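You operate a simulated robot arm through the tools that you are given. There is no shell and no other tool.

You are at the controls of a simulated robot arm. One attempt, no reset.

TASK
Zero the height gauge with the steel block, then put the block back.
Fine: block in the sliding tray, tray in, steel pin down on it, ZERO button once; leave the tray out.
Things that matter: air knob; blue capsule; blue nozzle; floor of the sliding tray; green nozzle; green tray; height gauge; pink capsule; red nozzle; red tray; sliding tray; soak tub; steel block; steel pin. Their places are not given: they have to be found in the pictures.

The check looks at the end state, three seconds after you hand in, the way a careful person would. Anything else that was tipped, shoved, dropped, spilled or broken makes it a failure.

THE ROBOT
A 7-joint arm with a two-finger gripper, fixed in place. Base frame: the origin is at the foot of the arm, x ahead of it, y to its left, z up; the work surface is at about z = 0. Lengths are in mm, angles in degrees, forces in N, time in s.
With the tool pointing down near the work surface it reaches from about 220 to 560 mm from the base axis. Its first joint turns from -166.0 to 166.0 degrees. Payload 1.2 kg.
Tool frame: the origin (TCP) lies between the finger pads and is the grasp point; the fingertips stand 22 mm ahead of it; z points along the fingers, y is the line along which they close. Largest opening 92 mm; the body of the gripper starts 65 mm behind the TCP.
Orientation is that of the tool frame in the base frame, as a unit quaternion [x, y, z, w]. With the fingers straight down and closing along the base's y, the tool's x points along the base's -x, its y along +y and its z along -z.

THE INTERFACE
- The arm moves only by the tool jog_arm. Its argument "targets" is a list of rows, each an object of numbers (a shift or turn left out is 0, a gripper value left out holds the last): "x", "y", "z": the shift along the tool's x, y, z in mm; "rx", "ry", "rz": the turn, a rotation vector about the tool's x, y, z in degrees; "claw": the opening, from 0 (shut) to 1 (fully open). In form: [{"x": .., "y": .., "z": .., "rx": .., "ry": .., "rz": .., "claw": ..}, ...]. A call has 1 to 20 rows; each row shifts and turns the commanded pose from where the row before left it, along the tool's axes as they then stand. Each row takes 0.2 s and may step no farther than 50 mm and 8.6 degrees from the row before; otherwise, or with a gripper value out of range, the whole call is refused. Where a pose cannot be reached the arm comes as near as it can. A force on the tool above 40 N (or 10 N above the force at the start of the call, whichever is more), or a blocked arm, ends the call early, and 0.2 s more pass. Each finger halts on what it meets, pressing with about 26 N; the grip force reading is that of the motor and also rises with nothing between the fingers. The clock runs only during rows and for 0.2 s after the last one: add rows that do not move to give the fingers time. The reply holds the time, the measured pose of the TCP, the force on the tool along the base axes, the opening and the grip force, in the units named above and with some noise, with the torque about the TCP (base axes, N m) and any sound that the robot's microphone picked up, and new pictures: "views" is both (left out), scene, wrist or none.
- Cameras (640 x 400 px; columns grow to the right, rows downward): "scene" is fixed at [399.7, 498.6, 728.5]; the picture's right is [-1.00, -0.09, 0.00], its down [-0.06, 0.68, -0.73] and it looks along [0.06, -0.73, -0.68] (base axes); focal length 324 px, centre (320, 200). "wrist" rides on the gripper at [71, 19, -102] in the tool frame; the picture's right is [-0.26, 0.97, 0.00], its down [-0.75, -0.20, -0.63] and it looks along [-0.60, -0.16, 0.78] (tool axes); focal length 280 px, centre (320, 200).
- locate(camera, pixels): for up to 12 pixels [column, row] of the newest picture of that camera ("zoom" is the newest enlarged one), the place [x, y, z] in the base frame of the surface seen there, good to about 2 mm. No time passes.
- close_up(camera, box): a new picture of the part [left, top, right, bottom] of that camera's present view, enlarged. No time passes.
- hand_in(): hands the job in; it is judged then, once.

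Open the gripper and draw the arm clear of the work before you hand the job in, unless the task says otherwise.

The tools are called after "Request:" as a command line: name --argument value ..., lists and objects as JSON in quotes. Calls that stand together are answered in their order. jog_arm: Moves the arm, as the interface text tells. Its arguments: {"type":"object","properties":{"targets":{"type":"array","items":{"type":"object","properties":{"x":{"type":"number"},"y":{"type":"number"},"z":{"type":"number"},"rx":{"type":"number"},"ry":{"type":"number"},"rz":{"type":"number"},"claw":{"type":"number"}}}},"views":{"type":"string","enum":["both","scene","wrist","none"]}},"required":["targets"]} The other tools are called the same way: locate (camera, pixels) gives the place of the surface under pixels of a picture; close_up (camera, box) takes an enlarged picture of a part of a camera's view; hand_in () hands the job in.

At the start:

```text
clock: 0.0
tcp_pos: [266.0, 59.7, 467.8]
ee_rot: [0.0, 1.0, 0.0, 0.0]
force: [0.0, 0.0, -0.4]
moment: [-0.02, -0.02, -0.02]
opening: 91.8
grasp_force: 0.0
```

scene: 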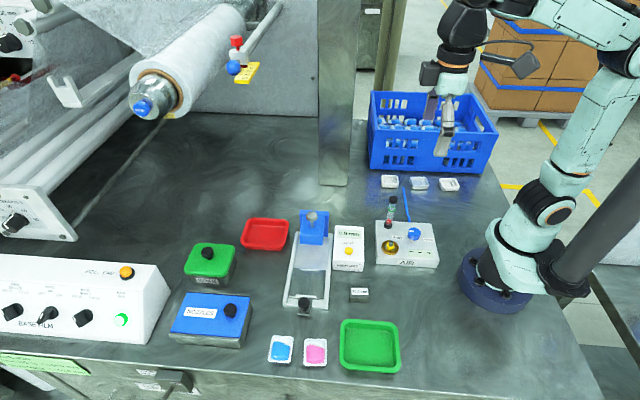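
wrist: 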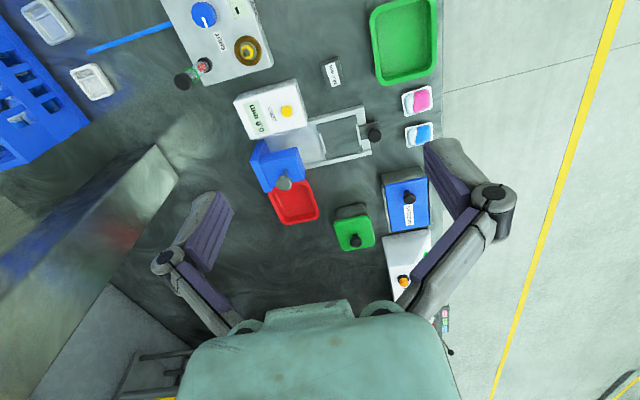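

The scene picture shows the gauge with a blue head near (314,228), a sliding tray at (308,275), and what seems to be the steel block at (359,294). I take enlarged views first.

Request:
close_up --camera "scene" --box '[260, 190, 460, 330]'

Request:
close_up --camera "wrist" --box '[220, 40, 460, 240]'

```text
2.86 times, centred on (360, 260) of scene
```

zoom: 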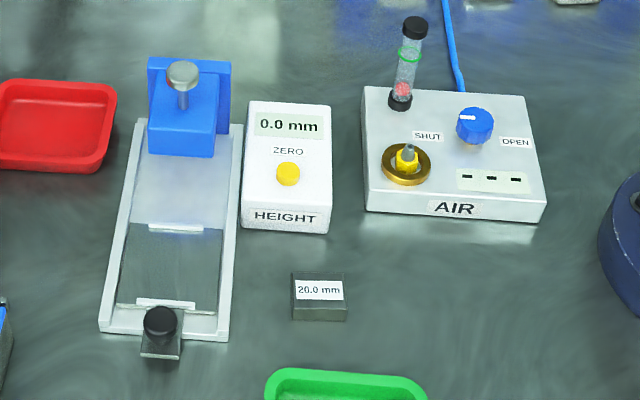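

```text
2.00 times, centred on (340, 140) of wrist
```

zoom: 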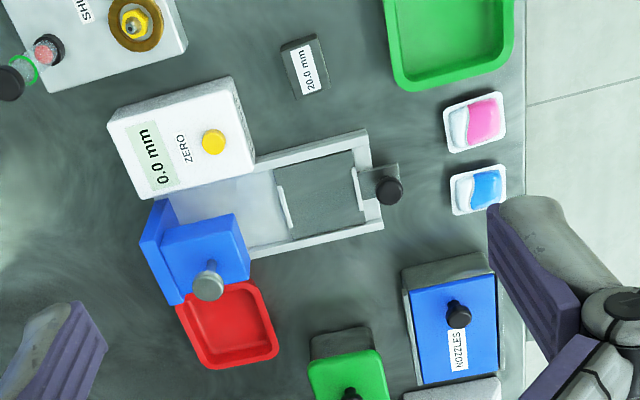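

I locate the main points of the gauge, tray, block and pin from the wrist zoom and then the scene.

Request:
locate --camera "zoom" --pixels '[[208, 268], [208, 290], [389, 191], [320, 195], [285, 205], [357, 188], [295, 45], [322, 90], [213, 142], [300, 70], [205, 250], [160, 240]]'

Request:
locate --camera "scene" --pixels '[[312, 214], [311, 224], [304, 303], [359, 291], [348, 250], [310, 240], [306, 285], [291, 303], [328, 306], [310, 258], [313, 235], [316, 245]]'

```text
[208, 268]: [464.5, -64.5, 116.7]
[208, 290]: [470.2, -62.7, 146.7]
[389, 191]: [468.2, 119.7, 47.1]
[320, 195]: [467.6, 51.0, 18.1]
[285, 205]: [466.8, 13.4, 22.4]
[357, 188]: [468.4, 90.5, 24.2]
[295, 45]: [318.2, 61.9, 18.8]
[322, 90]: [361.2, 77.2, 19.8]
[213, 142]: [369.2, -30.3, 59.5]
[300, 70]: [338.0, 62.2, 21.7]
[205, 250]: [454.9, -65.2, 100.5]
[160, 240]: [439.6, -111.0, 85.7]
```

```text
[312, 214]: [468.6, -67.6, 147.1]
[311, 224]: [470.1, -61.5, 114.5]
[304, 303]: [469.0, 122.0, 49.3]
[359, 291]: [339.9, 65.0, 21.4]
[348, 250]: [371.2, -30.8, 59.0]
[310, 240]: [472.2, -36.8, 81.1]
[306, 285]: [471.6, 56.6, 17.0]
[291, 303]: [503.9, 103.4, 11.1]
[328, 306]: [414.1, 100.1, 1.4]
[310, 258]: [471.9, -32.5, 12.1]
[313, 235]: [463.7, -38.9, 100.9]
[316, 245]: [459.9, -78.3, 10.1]
```

The pin knob seems to be at about (468,-65,147), the button at (370,-30,59). I check obstacles and the block's corners before moving.

Request:
locate --camera "scene" --pixels '[[333, 180], [333, 100], [333, 20], [320, 180], [346, 180], [391, 200], [389, 222], [414, 233], [435, 140], [305, 180]]'

Request:
close_up --camera "scene" --box '[335, 275, 385, 306]'

```text
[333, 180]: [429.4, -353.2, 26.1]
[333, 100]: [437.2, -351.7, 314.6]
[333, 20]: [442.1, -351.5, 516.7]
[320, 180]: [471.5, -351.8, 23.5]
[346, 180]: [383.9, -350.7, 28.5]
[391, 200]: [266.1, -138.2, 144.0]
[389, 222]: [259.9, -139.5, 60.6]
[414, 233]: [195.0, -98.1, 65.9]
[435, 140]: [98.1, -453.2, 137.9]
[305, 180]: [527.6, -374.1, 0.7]
```

```text
12.80 times, centred on (360, 290) of scene
```

zoom: 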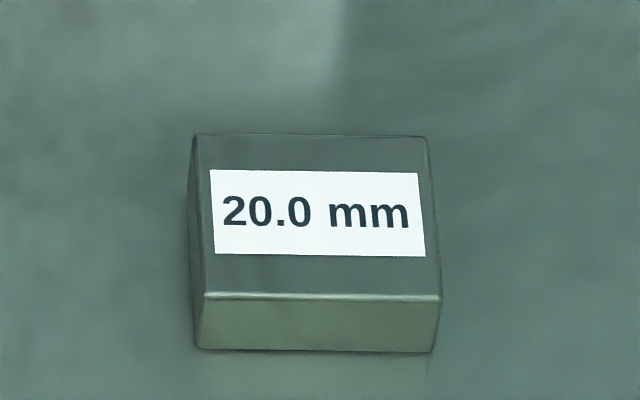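

The block is clear in the zoom; I locate its top corners and faces.

Request:
locate --camera "zoom" --pixels '[[198, 140], [422, 142], [434, 292], [210, 289], [205, 343], [432, 345], [316, 215], [316, 140], [325, 291], [206, 215], [428, 215]]'

Request:
close_up --camera "scene" --box '[280, 205, 340, 243]'

```text
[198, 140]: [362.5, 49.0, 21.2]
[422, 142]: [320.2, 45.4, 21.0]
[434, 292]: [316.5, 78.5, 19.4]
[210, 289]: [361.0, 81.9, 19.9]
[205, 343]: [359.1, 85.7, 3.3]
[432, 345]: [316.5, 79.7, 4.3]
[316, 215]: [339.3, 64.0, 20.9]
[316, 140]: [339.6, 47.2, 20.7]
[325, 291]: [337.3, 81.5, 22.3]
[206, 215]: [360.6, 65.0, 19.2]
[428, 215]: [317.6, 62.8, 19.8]
```

```text
10.53 times, centred on (310, 224) of scene
```

zoom: 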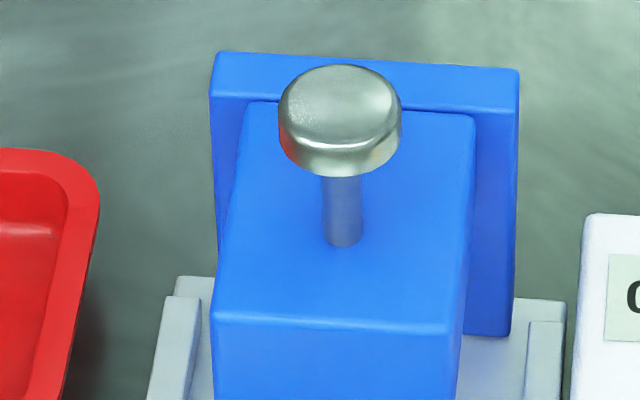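

The block is about 45x35x20 mm centred at (340,64), turned by about 4°. I turn the gripper at height to get a flat view under the gauge head.

Request:
jog_arm --targets '[{"rz": 8.2}, {"rz": 8.2}, {"rz": 8.2}, {"rz": 8.2}, {"rz": 8.2}, {"rz": 8.2}, {"rz": 8.2}, {"rz": 8.2}, {"rz": 8.2}, {"rz": 8.2}, {"rz": 8.0}, {}]' --views "both"

```text
clock: 2.6
tcp_pos: [264.9, 60.0, 469.0]
ee_rot: [0.707, 0.707, 0.0, 0.0]
force: [-0.1, 0.5, 1.2]
moment: [0.01, 0.02, 0.01]
opening: 92.0
grasp_force: 0.2
```

scene: 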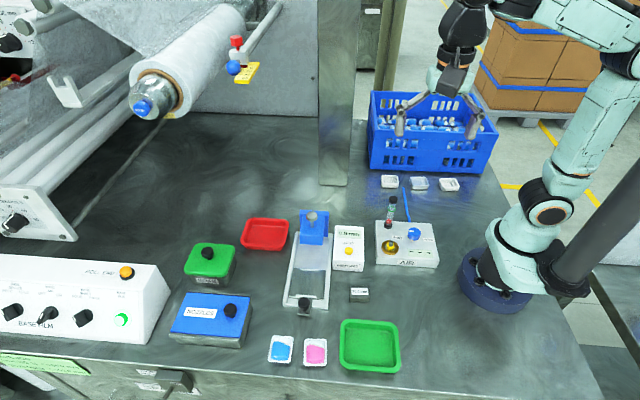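
wrist: 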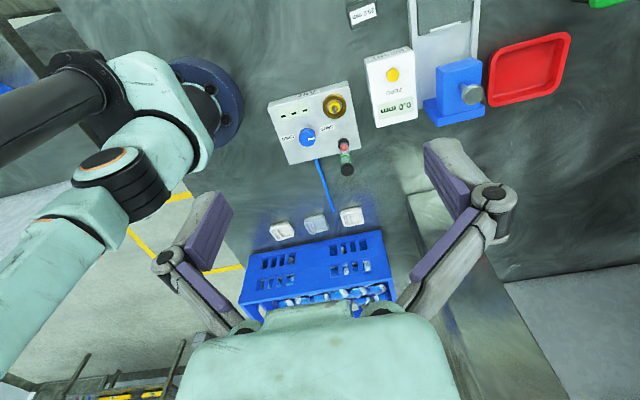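

The gripper now faces with tool x along +y. I move over the tray area at about z=270, then tilt to look under the head.

Request:
jog_arm --targets '[{"y": 34.2, "x": 6.7, "z": 30}, {"y": 34.2, "x": 6.7, "z": 30}, {"y": 34.2, "x": 6.7, "z": 30}, {"y": 34.2, "x": 6.7, "z": 30}, {"y": 34.2, "x": 6.7, "z": 30}, {"y": 34.2, "x": 6.7, "z": 30}, {"ry": -7.5}, {"ry": -7.5}, {"ry": -7.5}, {"ry": -7.5}, {"ry": -7.5}, {"ry": -7.5}, {}]' --views "both"

```text
clock: 5.4
tcp_pos: [471.1, 99.9, 287.1]
ee_rot: [0.653, 0.653, -0.271, 0.271]
force: [-0.1, 0.0, 0.0]
moment: [-0.02, 0.02, 0.02]
opening: 92.0
grasp_force: 0.2
```

scene: 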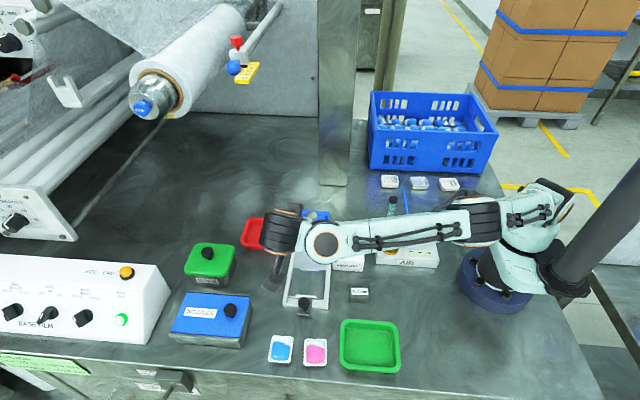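
wrist: 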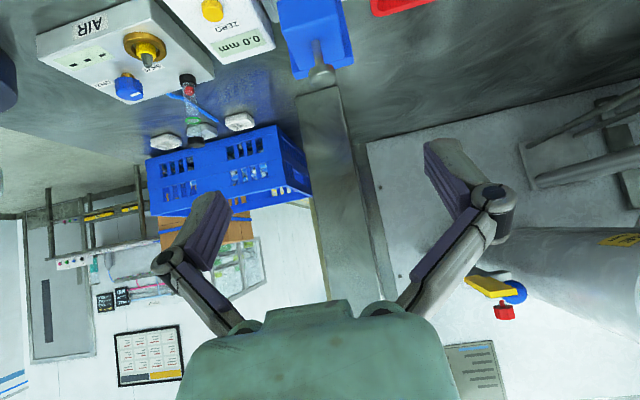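

The view is good but too high; the head is at (315,35) in the wrist view. I lower straight down by about 120 mm.

Request:
jog_arm --targets '[{"x": 21, "z": 21}, {"x": 21, "z": 21}, {"x": 21, "z": 21}, {"x": 21, "z": 21}, {}]' --views "both"

```text
clock: 6.6
tcp_pos: [470.2, 100.3, 168.9]
ee_rot: [0.653, 0.654, -0.27, 0.27]
force: [0.3, 0.6, 0.6]
moment: [-0.01, -0.01, 0.01]
opening: 92.4
grasp_force: 0.2
```

scene: 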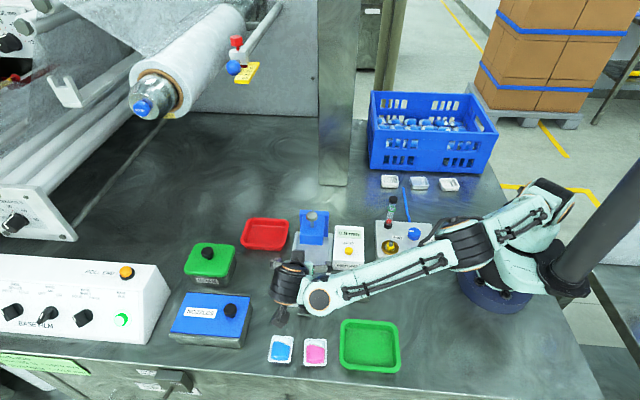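
wrist: 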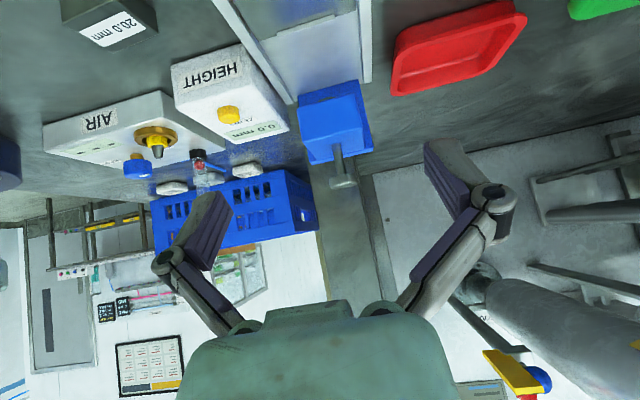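

The head's front face still hides the pin. I check the forearm's height near the boxes before going lower.

Request:
locate --camera "scene" --pixels '[[430, 258], [400, 272], [370, 283], [340, 300], [320, 300], [470, 240], [283, 318]]'

Request:
close_up --camera "wrist" --box '[230, 0, 420, 200]'

```text
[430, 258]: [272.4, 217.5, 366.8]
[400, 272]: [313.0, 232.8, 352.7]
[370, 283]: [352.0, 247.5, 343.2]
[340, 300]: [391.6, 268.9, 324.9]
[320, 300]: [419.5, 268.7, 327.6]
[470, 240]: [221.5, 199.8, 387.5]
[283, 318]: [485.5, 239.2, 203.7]
```

```text
2.00 times, centred on (325, 100) of wrist
```

zoom: 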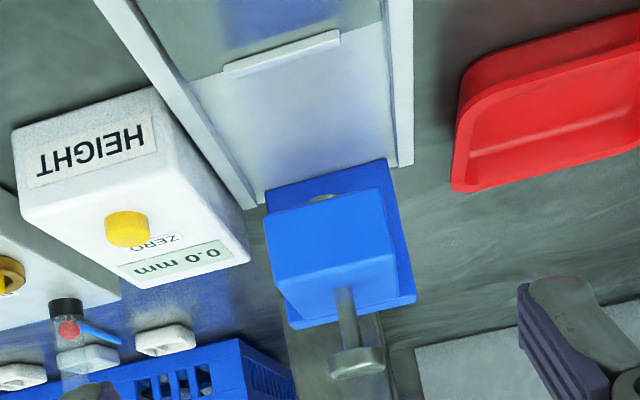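

The forearm is well clear (z>320). There is a hint of the pin's foot at zoom (322,198); I go down another 60 mm.

Request:
jog_arm --targets '[{"x": 21, "z": 21}, {"x": 21, "z": 21}, {}]' --views "wrist"

Request:
close_up --camera "wrist" --box '[250, 0, 410, 180]'

```text
clock: 7.4
tcp_pos: [471.0, 100.8, 110.0]
ee_rot: [0.654, 0.653, -0.271, 0.27]
force: [0.2, -0.2, 0.7]
moment: [0.02, 0.0, -0.01]
opening: 92.0
grasp_force: 0.1
```

wrist: 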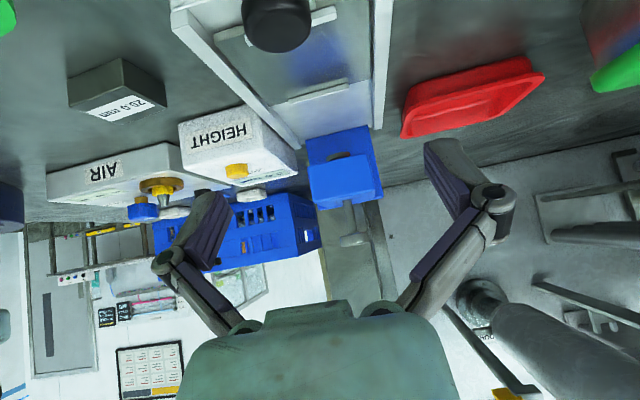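

```text
2.22 times, centred on (330, 90) of wrist
```

zoom: 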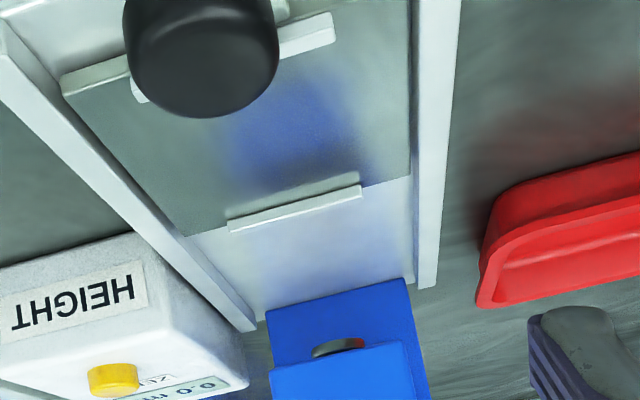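

The pin's foot is seen at zoom (330,347) just beneath the head's lower edge, so the pin is up. I locate it and the tray features.

Request:
locate --camera "zoom" --pixels '[[325, 348], [338, 345], [300, 362], [340, 300], [300, 205], [250, 228], [360, 190], [200, 60], [205, 110], [80, 80], [410, 175], [190, 232]]'

Request:
close_up --camera "wrist" --box '[290, 110, 400, 260]'

```text
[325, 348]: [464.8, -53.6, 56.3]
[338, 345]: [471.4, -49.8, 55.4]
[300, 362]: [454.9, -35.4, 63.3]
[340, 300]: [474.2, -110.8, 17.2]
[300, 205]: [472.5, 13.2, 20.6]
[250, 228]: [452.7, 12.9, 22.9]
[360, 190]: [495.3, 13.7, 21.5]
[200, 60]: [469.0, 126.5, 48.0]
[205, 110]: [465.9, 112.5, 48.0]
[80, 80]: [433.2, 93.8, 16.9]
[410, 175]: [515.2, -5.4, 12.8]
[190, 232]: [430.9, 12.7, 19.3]
```

```text
2.67 times, centred on (345, 185) of wrist
```

zoom: 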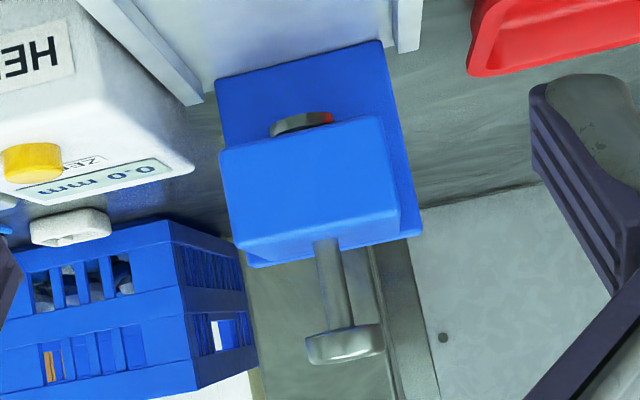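

The pin is up (foot at z≈54, head bottom ≈62), tray floor is about z=17, tray ridges at y≈13 and 92. I rise, level the tool and move over the block for a better look at it.

Request:
jog_arm --targets '[{"x": -21, "z": -21}, {"x": -21, "z": -21}, {"x": -21, "z": -21}, {"x": -21, "z": -21}, {"ry": 7.5}, {"ry": 7.5}, {"ry": 7.5}, {"ry": 7.5}, {"ry": 7.5}, {"ry": 7.5}, {"y": -43.6, "x": -6}, {"y": -43.6, "x": -6}, {"y": -43.6, "x": -6}, {}]' --views "both"

```text
clock: 10.4
tcp_pos: [338.8, 80.3, 228.1]
ee_rot: [0.707, 0.707, 0.0, -0.001]
force: [0.6, -0.1, 0.4]
moment: [-0.03, 0.01, -0.01]
opening: 92.0
grasp_force: 0.0
```

scene: 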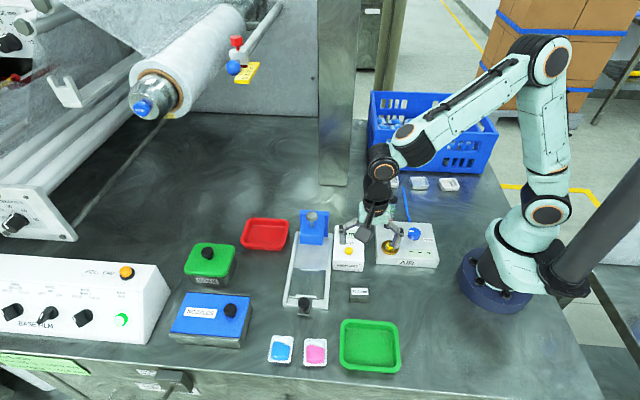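
wrist: 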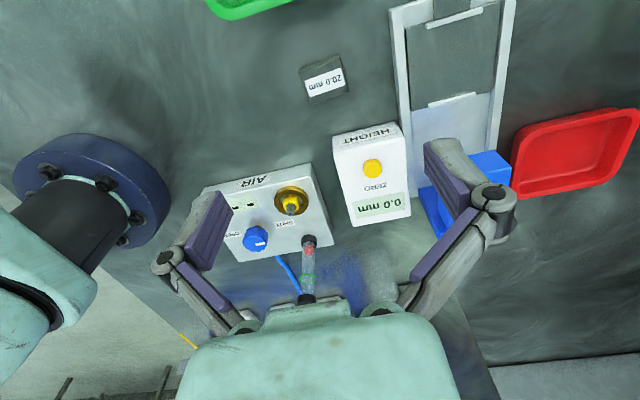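

The block is at wrist (323,82). I zoom in on it and locate corners again for an accurate pose.

Request:
close_up --camera "wrist" --box '[284, 55, 364, 105]'

Request:
close_up --camera "scene" --box '[335, 275, 385, 306]'

```text
8.00 times, centred on (324, 80) of wrist
```

zoom: 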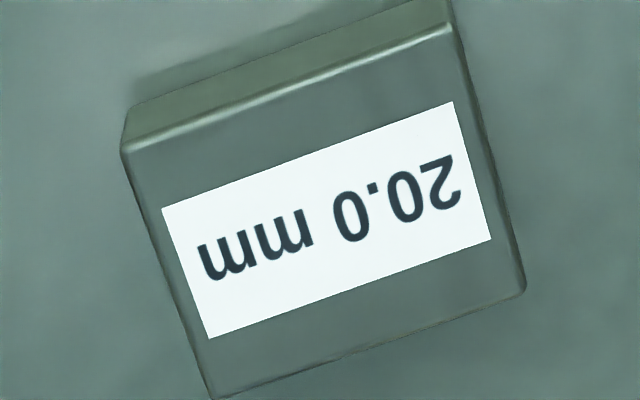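

```text
12.80 times, centred on (360, 290) of scene
```

zoom: 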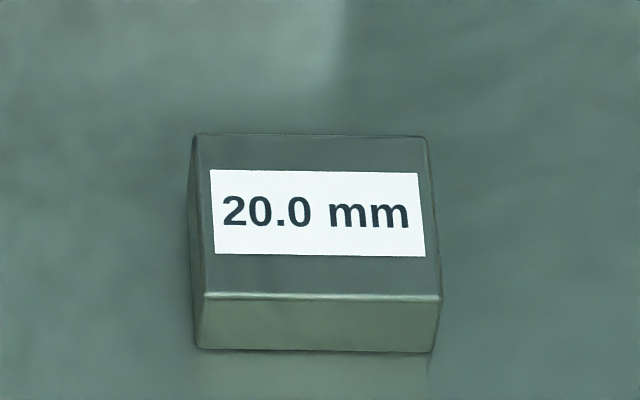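

Combining both views, the block centre is about (340,64.5) with yaw ≈ +4.2°. I turn the tool -4.2° to match and centre over the block, then re-read the pose.

Request:
jog_arm --targets '[{"rz": -4.2}, {"x": -16, "y": 1.2, "z": 40}, {"z": 40}, {}, {}, {}]' --views "none"

Request:
jog_arm --targets '[{}]' --views "both"

```text
clock: 11.8
tcp_pos: [342.9, 66.1, 147.5]
ee_rot: [0.681, 0.732, 0.001, 0.0]
force: [0.3, -1.1, 1.0]
moment: [-0.03, 0.02, -0.02]
opening: 92.0
grasp_force: 0.1
```

```text
clock: 12.2
tcp_pos: [343.0, 64.6, 147.4]
ee_rot: [0.681, 0.732, 0.0, 0.001]
force: [-0.7, 0.8, 0.9]
moment: [-0.02, -0.01, -0.03]
opening: 91.8
grasp_force: 0.0
```

scene: 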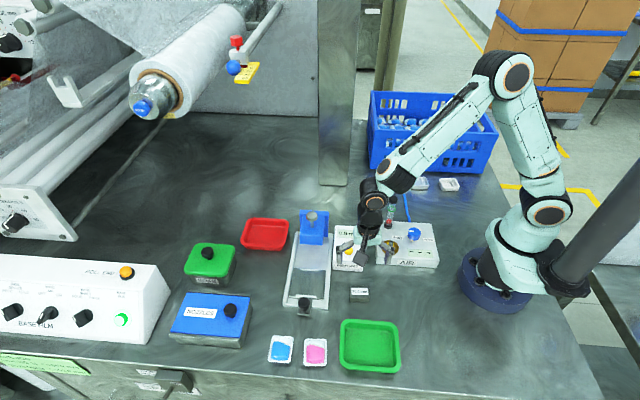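
wrist: 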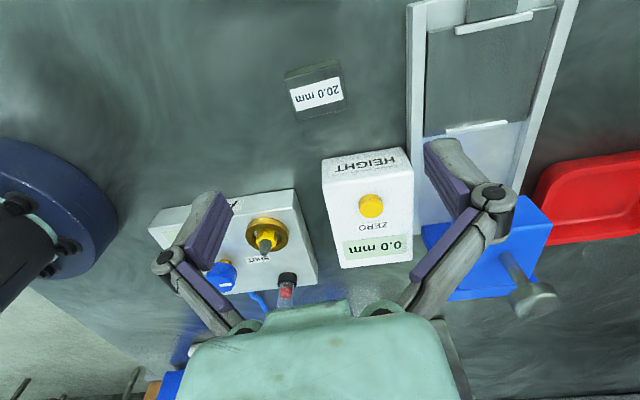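

The block projects at wrist (316,89), versus (320,91) for the point under the TCP, so I shift about 3 mm in tool -y and descend to TCP z≈27 with the gripper open.

Request:
jog_arm --targets '[{"y": -2.8, "z": 30}, {"z": 35}, {"z": 30}, {"z": 15}, {}, {}]' --views "both"

Request:
close_up --camera "scene" --box '[310, 250, 410, 312]'

```text
clock: 13.6
tcp_pos: [341.2, 66.8, 36.7]
ee_rot: [0.681, 0.733, 0.0, 0.0]
force: [-0.1, 0.5, -0.3]
moment: [-0.01, 0.0, -0.03]
opening: 92.0
grasp_force: 0.0
```

scene: 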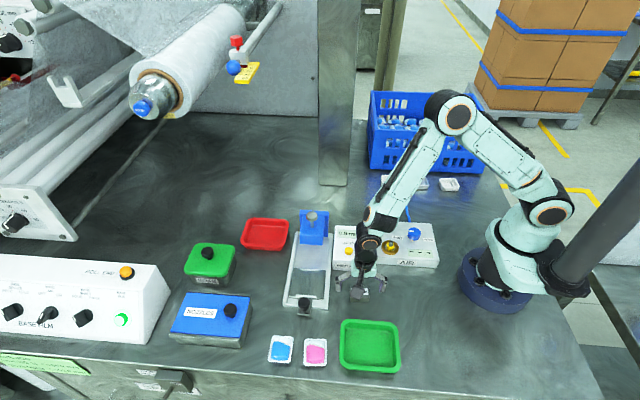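
wrist: 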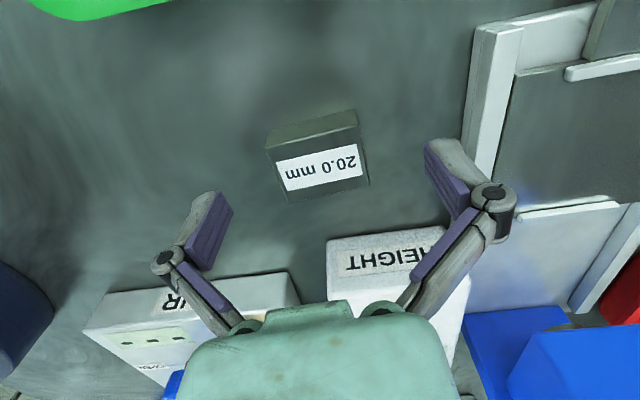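

```text
6.40 times, centred on (360, 281) of scene
```

zoom: 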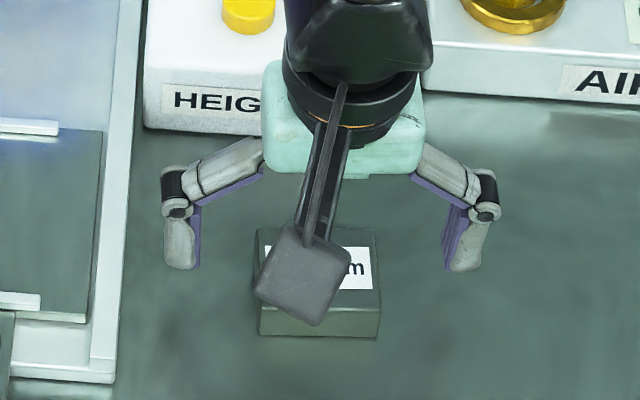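

Block top centre is at wrist (321,164), exactly where the TCP axis projects. I go down the last 10 mm and close on it.

Request:
jog_arm --targets '[{"z": 10}, {}, {"claw": 0}, {}, {}, {}]' --views "both"

```text
clock: 15.0
tcp_pos: [339.7, 67.7, 26.7]
ee_rot: [0.68, 0.733, 0.0, 0.0]
force: [-3.6, -0.4, 19.6]
moment: [0.0, 0.13, -0.01]
opening: 45.6
grasp_force: 26.1
```

scene: 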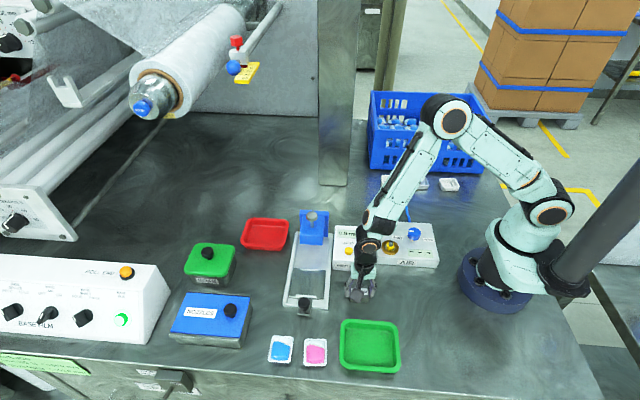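
wrist: 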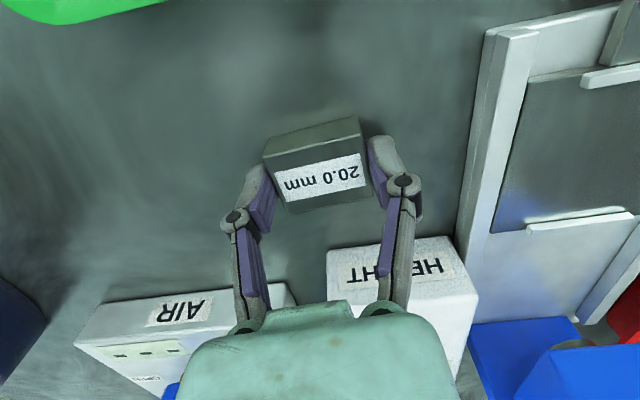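

The block is gripped (45.6 mm opening, 26 N). I lift it 60 mm and carry it over the tray centre (about (468,52)).

Request:
jog_arm --targets '[{"z": -20}, {"z": -40}, {"y": 42.3, "x": -7.1}, {"y": 42.3, "x": -7.1}, {"y": 42.2, "x": -7.1}, {}, {}]' --views "both"

Request:
close_up --camera "scene" --box '[260, 220, 370, 320]'

```text
clock: 16.6
tcp_pos: [468.1, 53.3, 87.0]
ee_rot: [0.681, 0.733, 0.001, -0.001]
force: [-0.3, 0.0, -2.1]
moment: [-0.05, 0.02, 0.01]
opening: 45.6
grasp_force: 25.9
```

scene: 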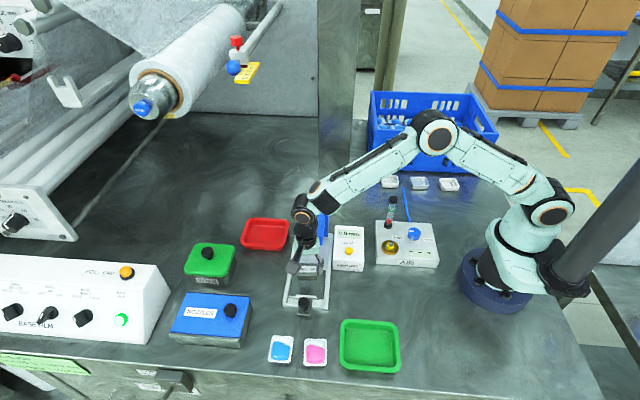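
wrist: 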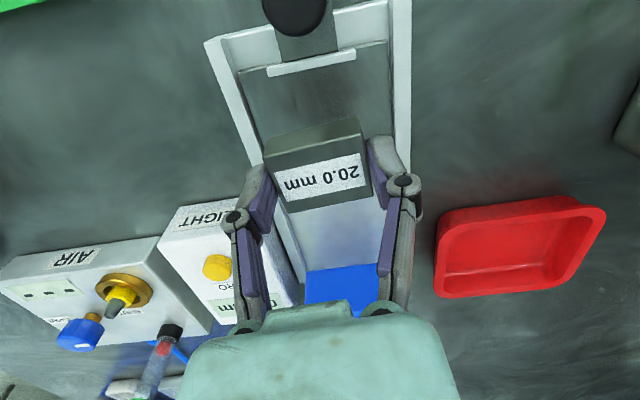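

```text
4.00 times, centred on (315, 270) of scene
```

zoom: 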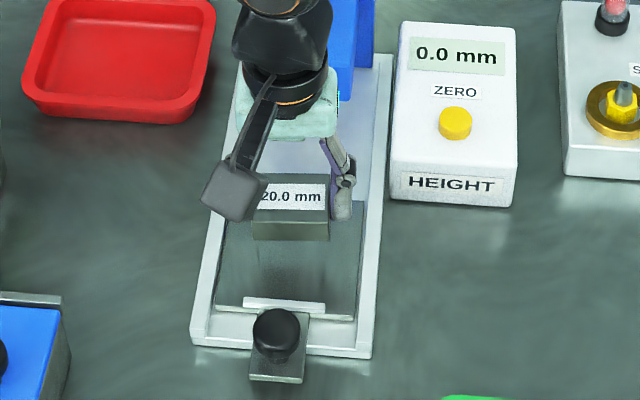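

The block hangs over the tray. I locate the tray plate edges and rails to centre it before lowering.

Request:
locate --camera "zoom" --pixels '[[222, 285], [352, 290], [212, 290], [366, 300], [200, 300], [375, 200], [285, 303], [285, 290], [248, 303], [322, 308], [285, 220], [285, 270]]'

Request:
locate --camera "wrist" --pixels '[[325, 62], [252, 80], [385, 60], [240, 90], [405, 80], [318, 180], [300, 110], [350, 210], [270, 100], [380, 100]]'

```text
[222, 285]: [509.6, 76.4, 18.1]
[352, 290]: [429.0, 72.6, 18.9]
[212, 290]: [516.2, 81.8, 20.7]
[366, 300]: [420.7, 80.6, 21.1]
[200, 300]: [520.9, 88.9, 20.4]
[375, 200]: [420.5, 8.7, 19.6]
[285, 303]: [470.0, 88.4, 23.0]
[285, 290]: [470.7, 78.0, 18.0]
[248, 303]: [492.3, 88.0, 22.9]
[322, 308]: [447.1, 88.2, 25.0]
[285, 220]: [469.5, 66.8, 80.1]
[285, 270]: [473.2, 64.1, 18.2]
```

```text
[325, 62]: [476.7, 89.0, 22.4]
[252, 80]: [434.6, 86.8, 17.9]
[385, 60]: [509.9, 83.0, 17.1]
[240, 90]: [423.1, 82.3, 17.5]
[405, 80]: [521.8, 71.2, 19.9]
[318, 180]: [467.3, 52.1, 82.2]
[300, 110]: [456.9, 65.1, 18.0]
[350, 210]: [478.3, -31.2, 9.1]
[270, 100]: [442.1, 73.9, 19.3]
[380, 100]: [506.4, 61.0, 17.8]
```

Tray floor is z≈18, centre about (470,51). I shift 2 mm in x and lower 38 mm, then feel for the floor.

Request:
jog_arm --targets '[{"y": 2, "z": 20}, {"z": 18}, {}, {}]' --views "none"

Request:
jog_arm --targets '[{"z": 1}, {"z": 1}, {}]' --views "both"

```text
clock: 17.6
tcp_pos: [470.5, 53.8, 50.2]
ee_rot: [0.681, 0.733, 0.0, 0.001]
force: [0.0, -0.5, -3.1]
moment: [0.0, 0.0, 0.01]
opening: 45.6
grasp_force: 26.1
```

```text
clock: 18.4
tcp_pos: [469.9, 54.9, 47.1]
ee_rot: [0.681, 0.733, 0.0, 0.0]
force: [-0.2, -1.0, -2.5]
moment: [-0.02, -0.03, 0.02]
opening: 45.6
grasp_force: 25.9
```

scene: 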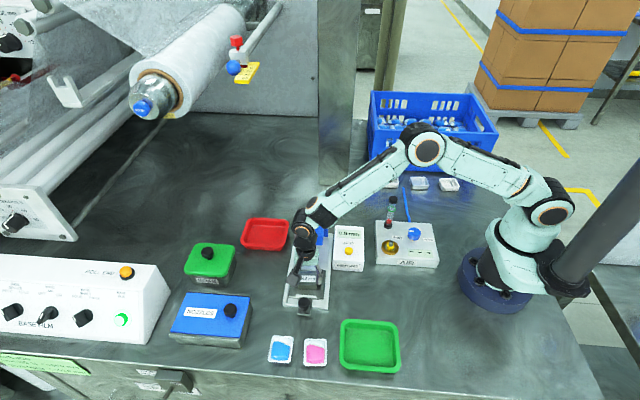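
wrist: 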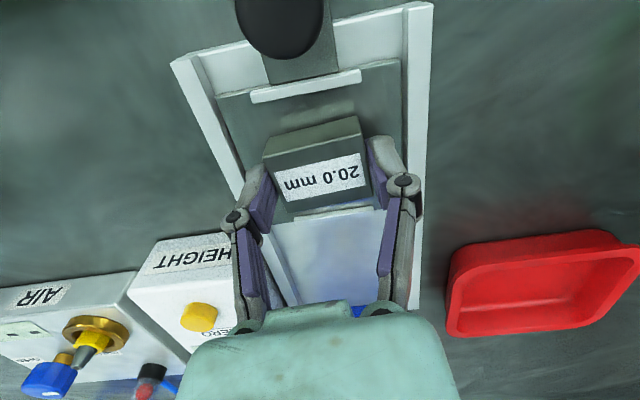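

No contact yet (-2.5 N is the block's weight). I keep lowering by 1 mm steps.

Request:
jog_arm --targets '[{"z": 1}, {}]' --views "none"

Request:
jog_arm --targets '[{"z": 1}, {}]' --views "none"

Request:
jog_arm --targets '[{"z": 0.7}, {}]' --views "none"

```text
clock: 19.0
tcp_pos: [470.8, 53.8, 45.6]
ee_rot: [0.681, 0.732, 0.0, 0.001]
force: [-0.3, 0.0, -2.8]
moment: [-0.03, -0.03, -0.01]
opening: 45.8
grasp_force: 26.0
```

```text
clock: 19.6
tcp_pos: [470.4, 54.6, 46.4]
ee_rot: [0.68, 0.733, 0.0, 0.0]
force: [0.0, -0.3, -2.6]
moment: [-0.02, -0.01, 0.0]
opening: 46.0
grasp_force: 25.7
```

```text
clock: 20.2
tcp_pos: [469.4, 53.9, 44.9]
ee_rot: [0.681, 0.732, 0.0, 0.0]
force: [-1.7, -0.1, 4.0]
moment: [0.05, 0.0, 0.01]
opening: 46.1
grasp_force: 25.5
```

Contact felt (+4 N). I open a little to 0.6, then lift clear by 60 mm.

Request:
jog_arm --targets '[{"claw": 0.6}, {}, {}, {"z": -20}, {"z": -40}, {"z": -30}, {}]' --views "both"

```text
clock: 21.8
tcp_pos: [469.2, 54.0, 136.7]
ee_rot: [0.681, 0.733, 0.0, 0.0]
force: [0.2, 0.1, 0.0]
moment: [-0.05, -0.01, 0.0]
opening: 55.3
grasp_force: 0.0
```

scene: 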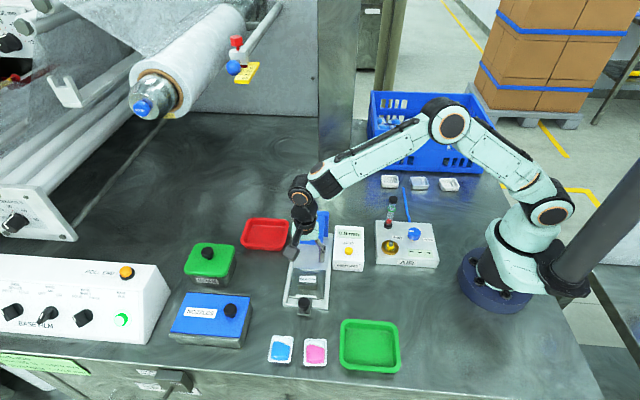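
wrist: 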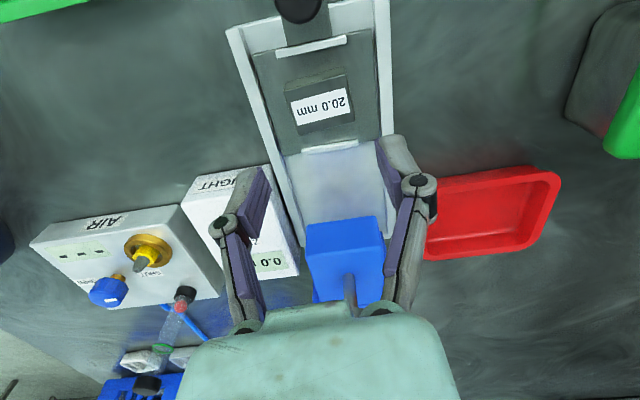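

The block sits in the tray between the ridges. I zoom in to locate it and the tray handle.

Request:
close_up --camera "wrist" --box '[220, 0, 420, 160]'

Request:
locate --camera "wrist" --pixels '[[298, 5], [310, 20], [319, 105], [310, 42], [328, 146], [287, 86], [344, 76], [355, 118], [300, 131], [305, 35], [280, 35], [346, 280]]'

```text
2.50 times, centred on (320, 80) of wrist
```

zoom: 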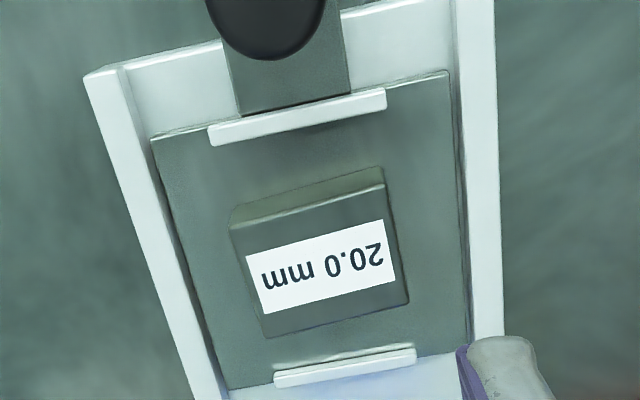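

```text
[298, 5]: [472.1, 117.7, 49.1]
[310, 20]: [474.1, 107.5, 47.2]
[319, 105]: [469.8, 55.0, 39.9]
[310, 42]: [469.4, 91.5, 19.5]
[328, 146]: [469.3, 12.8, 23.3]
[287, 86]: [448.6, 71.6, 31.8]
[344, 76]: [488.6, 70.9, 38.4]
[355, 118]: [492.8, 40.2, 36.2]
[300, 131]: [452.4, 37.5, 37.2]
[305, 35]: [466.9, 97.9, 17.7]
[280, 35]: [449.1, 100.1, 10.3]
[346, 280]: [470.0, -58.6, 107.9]
```

The block sits centred at about (470,54) in the tray. I look at the tray handle in the scene to plan gripping it.

Request:
close_up --camera "scene" --box '[285, 285, 335, 317]'

```text
12.50 times, centred on (310, 301) of scene
```

zoom: 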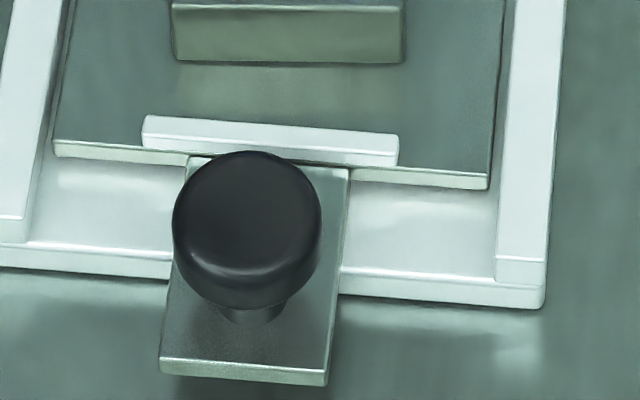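

Request:
locate --camera "zoom" --pixels '[[180, 220], [315, 220], [247, 160], [247, 262], [247, 215], [247, 290], [200, 355], [310, 365], [195, 330], [247, 315], [320, 330]]'

```text
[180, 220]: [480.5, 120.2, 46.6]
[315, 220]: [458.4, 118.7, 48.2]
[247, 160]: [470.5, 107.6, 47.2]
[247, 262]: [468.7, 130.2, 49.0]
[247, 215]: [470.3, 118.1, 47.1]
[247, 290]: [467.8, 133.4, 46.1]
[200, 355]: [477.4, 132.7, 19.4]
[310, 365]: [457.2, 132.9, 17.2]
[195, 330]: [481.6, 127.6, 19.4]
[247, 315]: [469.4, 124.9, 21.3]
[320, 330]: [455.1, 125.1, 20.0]
```

The handle knob is a 26 mm mushroom centred at (469.5,119), top z≈48, plate z≈19. I square the tool, move above it and check alignment.

Request:
jog_arm --targets '[{"rz": 4.2}, {"x": 32.5}, {"x": 32.5}, {"z": 30}, {}, {}]' --views "both"

```text
clock: 23.2
tcp_pos: [469.7, 116.9, 103.1]
ee_rot: [0.707, 0.707, 0.0, -0.001]
force: [-0.8, -0.2, -0.4]
moment: [-0.01, 0.04, -0.03]
opening: 55.3
grasp_force: 0.0
```

scene: 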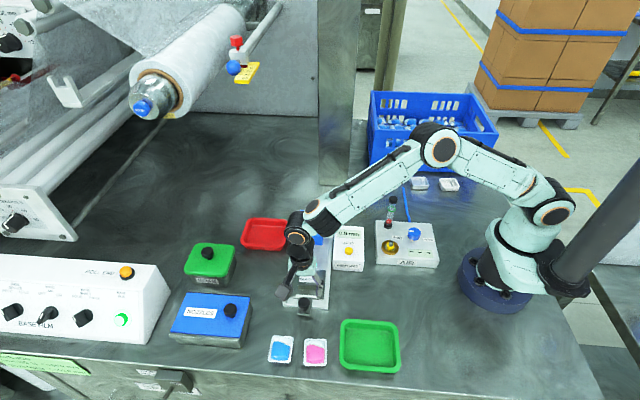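
wrist: 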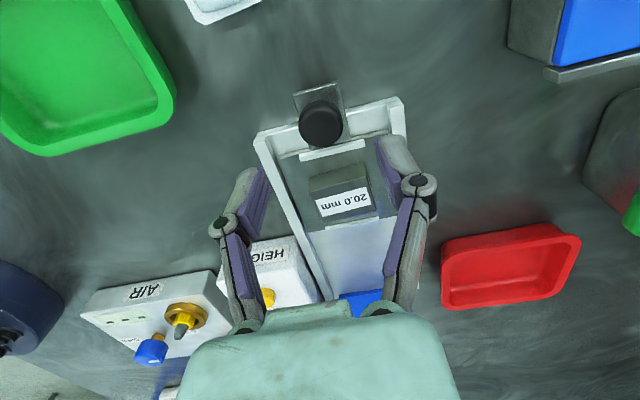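

The knob centre is at wrist (321,123), a few mm further +y than the TCP axis (row 130). I shift +3 mm and descend to TCP z≈53, then close on the knob.

Request:
jog_arm --targets '[{"x": 3, "z": 25}, {"z": 25}, {}, {"claw": 0}, {}, {}, {}]' --views "both"

```text
clock: 24.8
tcp_pos: [468.4, 123.3, 56.2]
ee_rot: [0.707, 0.708, 0.0, 0.001]
force: [2.9, 0.2, 8.2]
moment: [0.11, -0.06, 0.01]
opening: 26.9
grasp_force: 27.9
```

scene: 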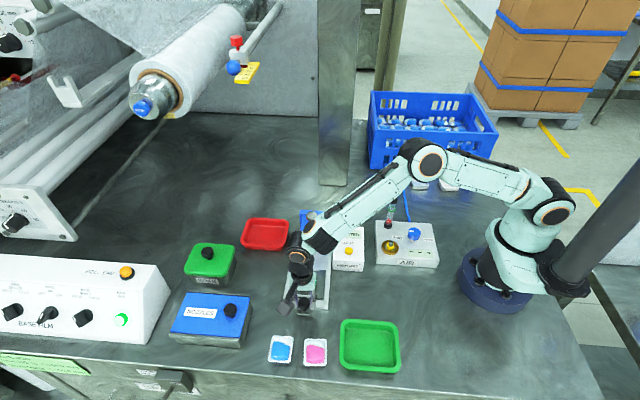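
wrist: 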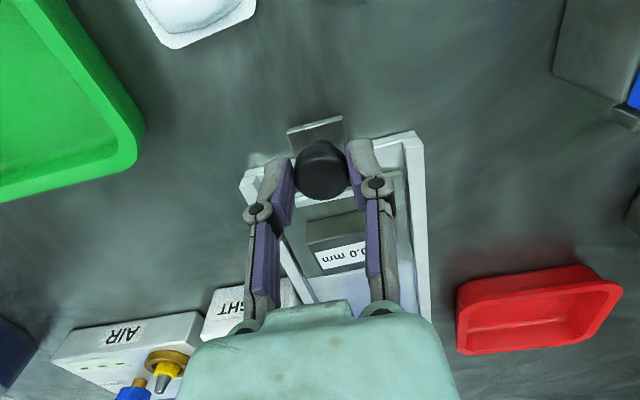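

The knob is gripped (26.9 mm). I ease up 2 mm and slide the tray in (-y) slowly by 80 mm first.

Request:
jog_arm --targets '[{"z": -2}, {"x": -4}, {"x": -8}, {"x": -10}, {"x": -10}, {"x": -10}, {"x": -10}, {"x": -10}, {"x": -10}, {"x": -6}, {"x": -2}, {}]' --views "both"

```text
clock: 26.0
tcp_pos: [469.2, 93.0, 56.4]
ee_rot: [0.708, 0.706, 0.0, 0.001]
force: [3.4, -2.3, -4.9]
moment: [0.21, 0.04, 0.06]
opening: 27.5
grasp_force: 27.8
stopped in row 5: the force on the tool passed its limit at 40 N (the readings are from after the stop); the commanded pose is now the measured one
```

scene: 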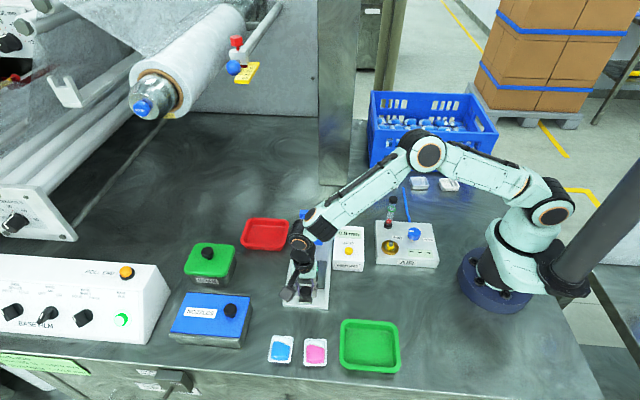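
wrist: 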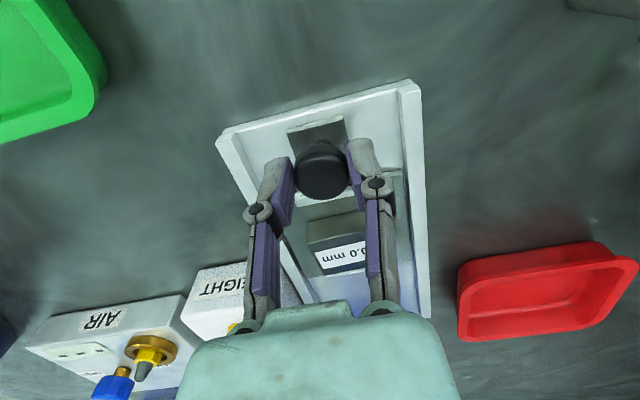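

The call stopped at y≈93 on a force over 40 N, with the tray moved about 30 mm. I look closely at the state before going on.

Request:
close_up --camera "wrist" --box '[210, 80, 440, 320]'

Request:
close_up --camera "scene" --box '[270, 205, 350, 315]'

```text
1.67 times, centred on (325, 200) of wrist
```

zoom: 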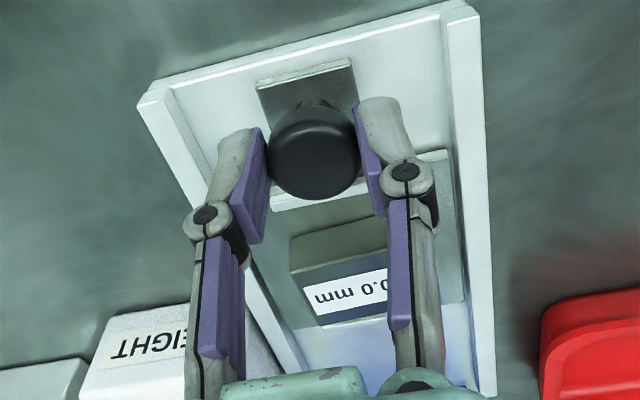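

```text
3.64 times, centred on (310, 260) of scene
```

zoom: 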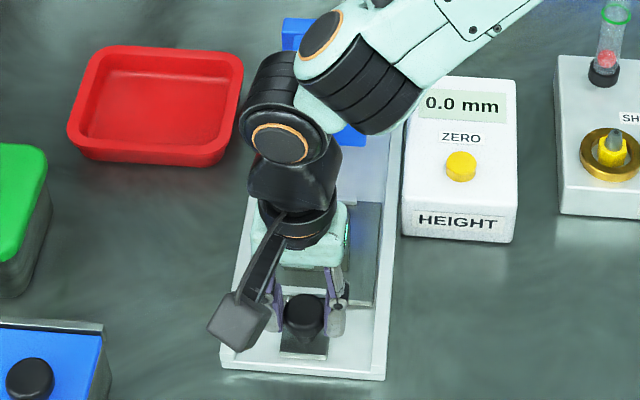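

Nothing visibly blocks the tray, so the resistance may depend on speed. I continue more slowly, 3 mm per row, and watch the force.

Request:
jog_arm --targets '[{}, {"x": -2}, {"x": -3}, {"x": -3}, {"x": -3}, {"x": -3}]' --views "none"

```text
clock: 27.4
tcp_pos: [469.7, 78.6, 56.2]
ee_rot: [0.708, 0.706, 0.001, 0.001]
force: [12.0, -0.2, -17.5]
moment: [0.02, -0.19, 0.02]
opening: 27.4
grasp_force: 28.1
```

The slide goes freely now (Fy≈0), but I am pulling up 17 N and sideways 12 N on the knob. I relieve by shifting +x 0.8 and down 1 mm.

Request:
jog_arm --targets '[{"y": 0.8, "z": 1}, {}]' --views "none"

```text
clock: 28.0
tcp_pos: [469.4, 78.7, 55.8]
ee_rot: [0.707, 0.707, -0.001, 0.0]
force: [-9.6, -0.4, 12.0]
moment: [-0.26, 0.18, -0.12]
opening: 27.2
grasp_force: 27.7
```

The relief overshot (stiffness ≈ 28 N/mm), so I take back 0.35 mm and 0.4 mm, and continue sliding.

Request:
jog_arm --targets '[{"y": -0.35, "z": -0.4}, {}]' --views "none"

Request:
jog_arm --targets '[{"x": -3}, {"x": -4}, {"x": -4}, {"x": -4}, {"x": -4}, {}]' --views "none"

```text
clock: 28.6
tcp_pos: [470.4, 78.9, 55.4]
ee_rot: [0.708, 0.707, 0.0, 0.0]
force: [-9.8, 1.1, 10.7]
moment: [0.09, 0.17, 0.0]
opening: 27.1
grasp_force: 27.9
```

```text
clock: 30.0
tcp_pos: [471.3, 60.2, 55.8]
ee_rot: [0.707, 0.707, -0.001, 0.0]
force: [-14.9, 1.2, 10.7]
moment: [0.11, 0.23, -0.02]
opening: 27.2
grasp_force: 28.1
```

Sliding continues smoothly at y≈60; I trim x by -0.5 mm and z by +0.3 mm up, and go on.

Request:
jog_arm --targets '[{"y": -0.4, "z": -0.3}, {"x": -4}, {"x": -5}, {"x": -5}, {"x": -5}, {"x": -5}, {}]' --views "both"

```text
clock: 31.6
tcp_pos: [470.2, 35.9, 55.9]
ee_rot: [0.707, 0.707, 0.0, 0.001]
force: [0.7, -0.6, -6.3]
moment: [0.03, -0.05, 0.02]
opening: 27.2
grasp_force: 28.3
```

scene: 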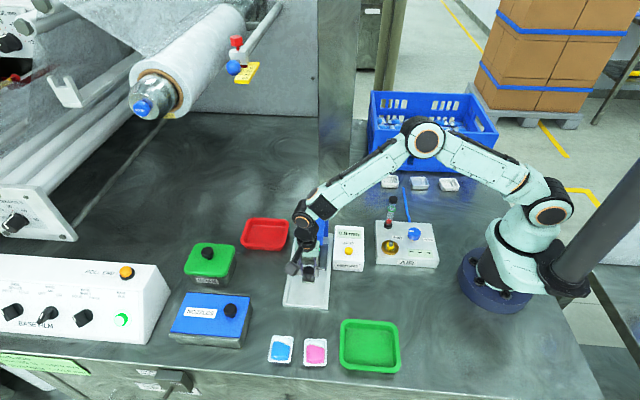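
wrist: 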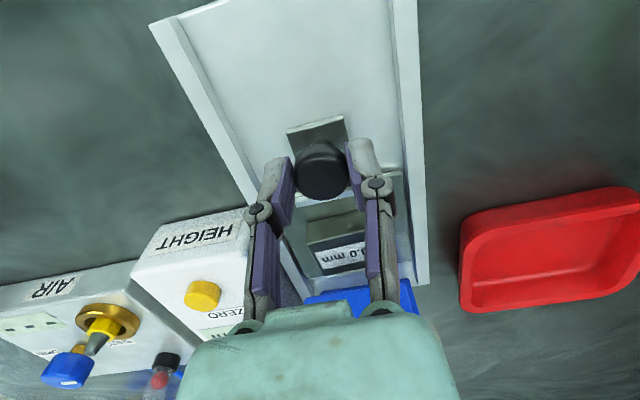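

The tray has moved ~86 mm; about 30 mm remain. I check the wrist's clearance from the pin knob before continuing.

Request:
close_up --camera "scene" --box '[270, 195, 350, 300]'

Request:
locate --camera "scene" --pixels '[[300, 222], [310, 222], [318, 235], [305, 235], [298, 240], [316, 225], [325, 225], [320, 240], [304, 206]]'

```text
3.81 times, centred on (310, 248) of scene
```

zoom: 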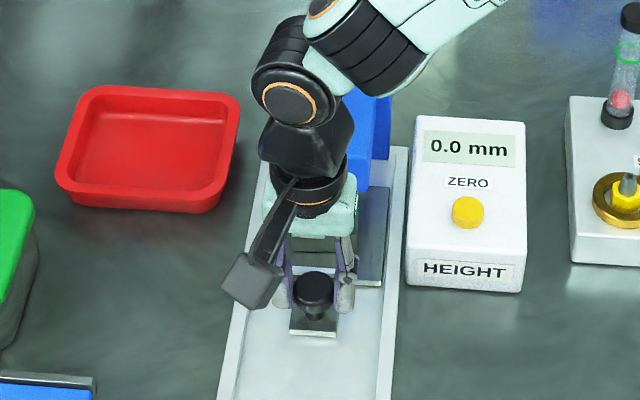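

```text
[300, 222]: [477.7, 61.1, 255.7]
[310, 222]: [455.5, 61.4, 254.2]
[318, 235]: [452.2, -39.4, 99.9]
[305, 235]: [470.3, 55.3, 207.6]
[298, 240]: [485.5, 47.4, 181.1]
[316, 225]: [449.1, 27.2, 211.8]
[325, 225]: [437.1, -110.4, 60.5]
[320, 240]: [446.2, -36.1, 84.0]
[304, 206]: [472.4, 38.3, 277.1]
```

The wrist's underside is at z≥180 here, above the pin knob's 147, so it's clear. I slide on 24 mm.

Request:
jog_arm --targets '[{"x": -4}, {"x": -5}, {"x": -5}, {"x": -5}, {"x": -3}, {}]' --views "none"

```text
clock: 33.0
tcp_pos: [469.8, 12.8, 55.9]
ee_rot: [0.708, 0.707, -0.001, 0.001]
force: [0.8, -0.2, -4.8]
moment: [0.29, -0.04, 0.04]
opening: 27.0
grasp_force: 27.8
```

At y≈12.8 with no resistance. I keep going in 2 mm rows to find the end stop.

Request:
jog_arm --targets '[{"x": -2}, {"x": -2}, {"x": -2}, {}]' --views "none"

Request:
jog_arm --targets '[{"x": -1}, {"x": -1}, {}]' --views "both"

```text
clock: 34.0
tcp_pos: [469.6, 8.0, 56.4]
ee_rot: [0.707, 0.707, 0.0, 0.001]
force: [1.1, 0.9, -8.5]
moment: [-0.29, -0.04, -0.03]
opening: 27.2
grasp_force: 28.1
```

```text
clock: 34.8
tcp_pos: [470.2, 8.2, 54.7]
ee_rot: [0.707, 0.708, 0.001, -0.001]
force: [7.4, 14.2, -16.7]
moment: [0.31, -0.12, 0.12]
opening: 27.1
grasp_force: 27.7
```

scene: 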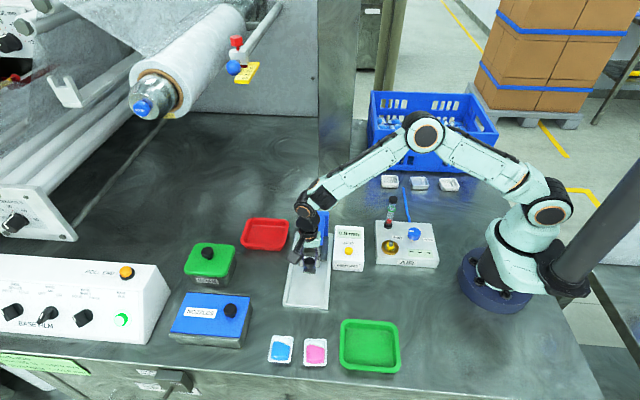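
wrist: 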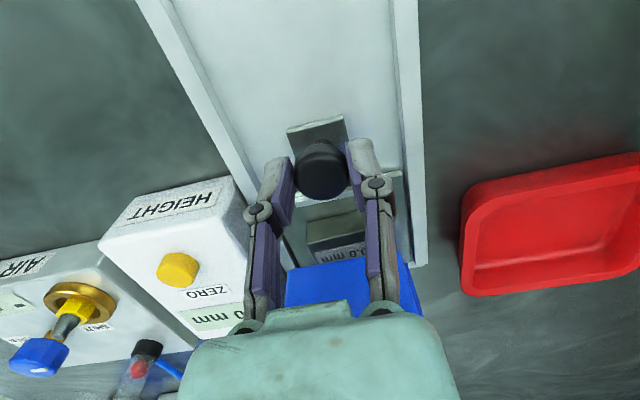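

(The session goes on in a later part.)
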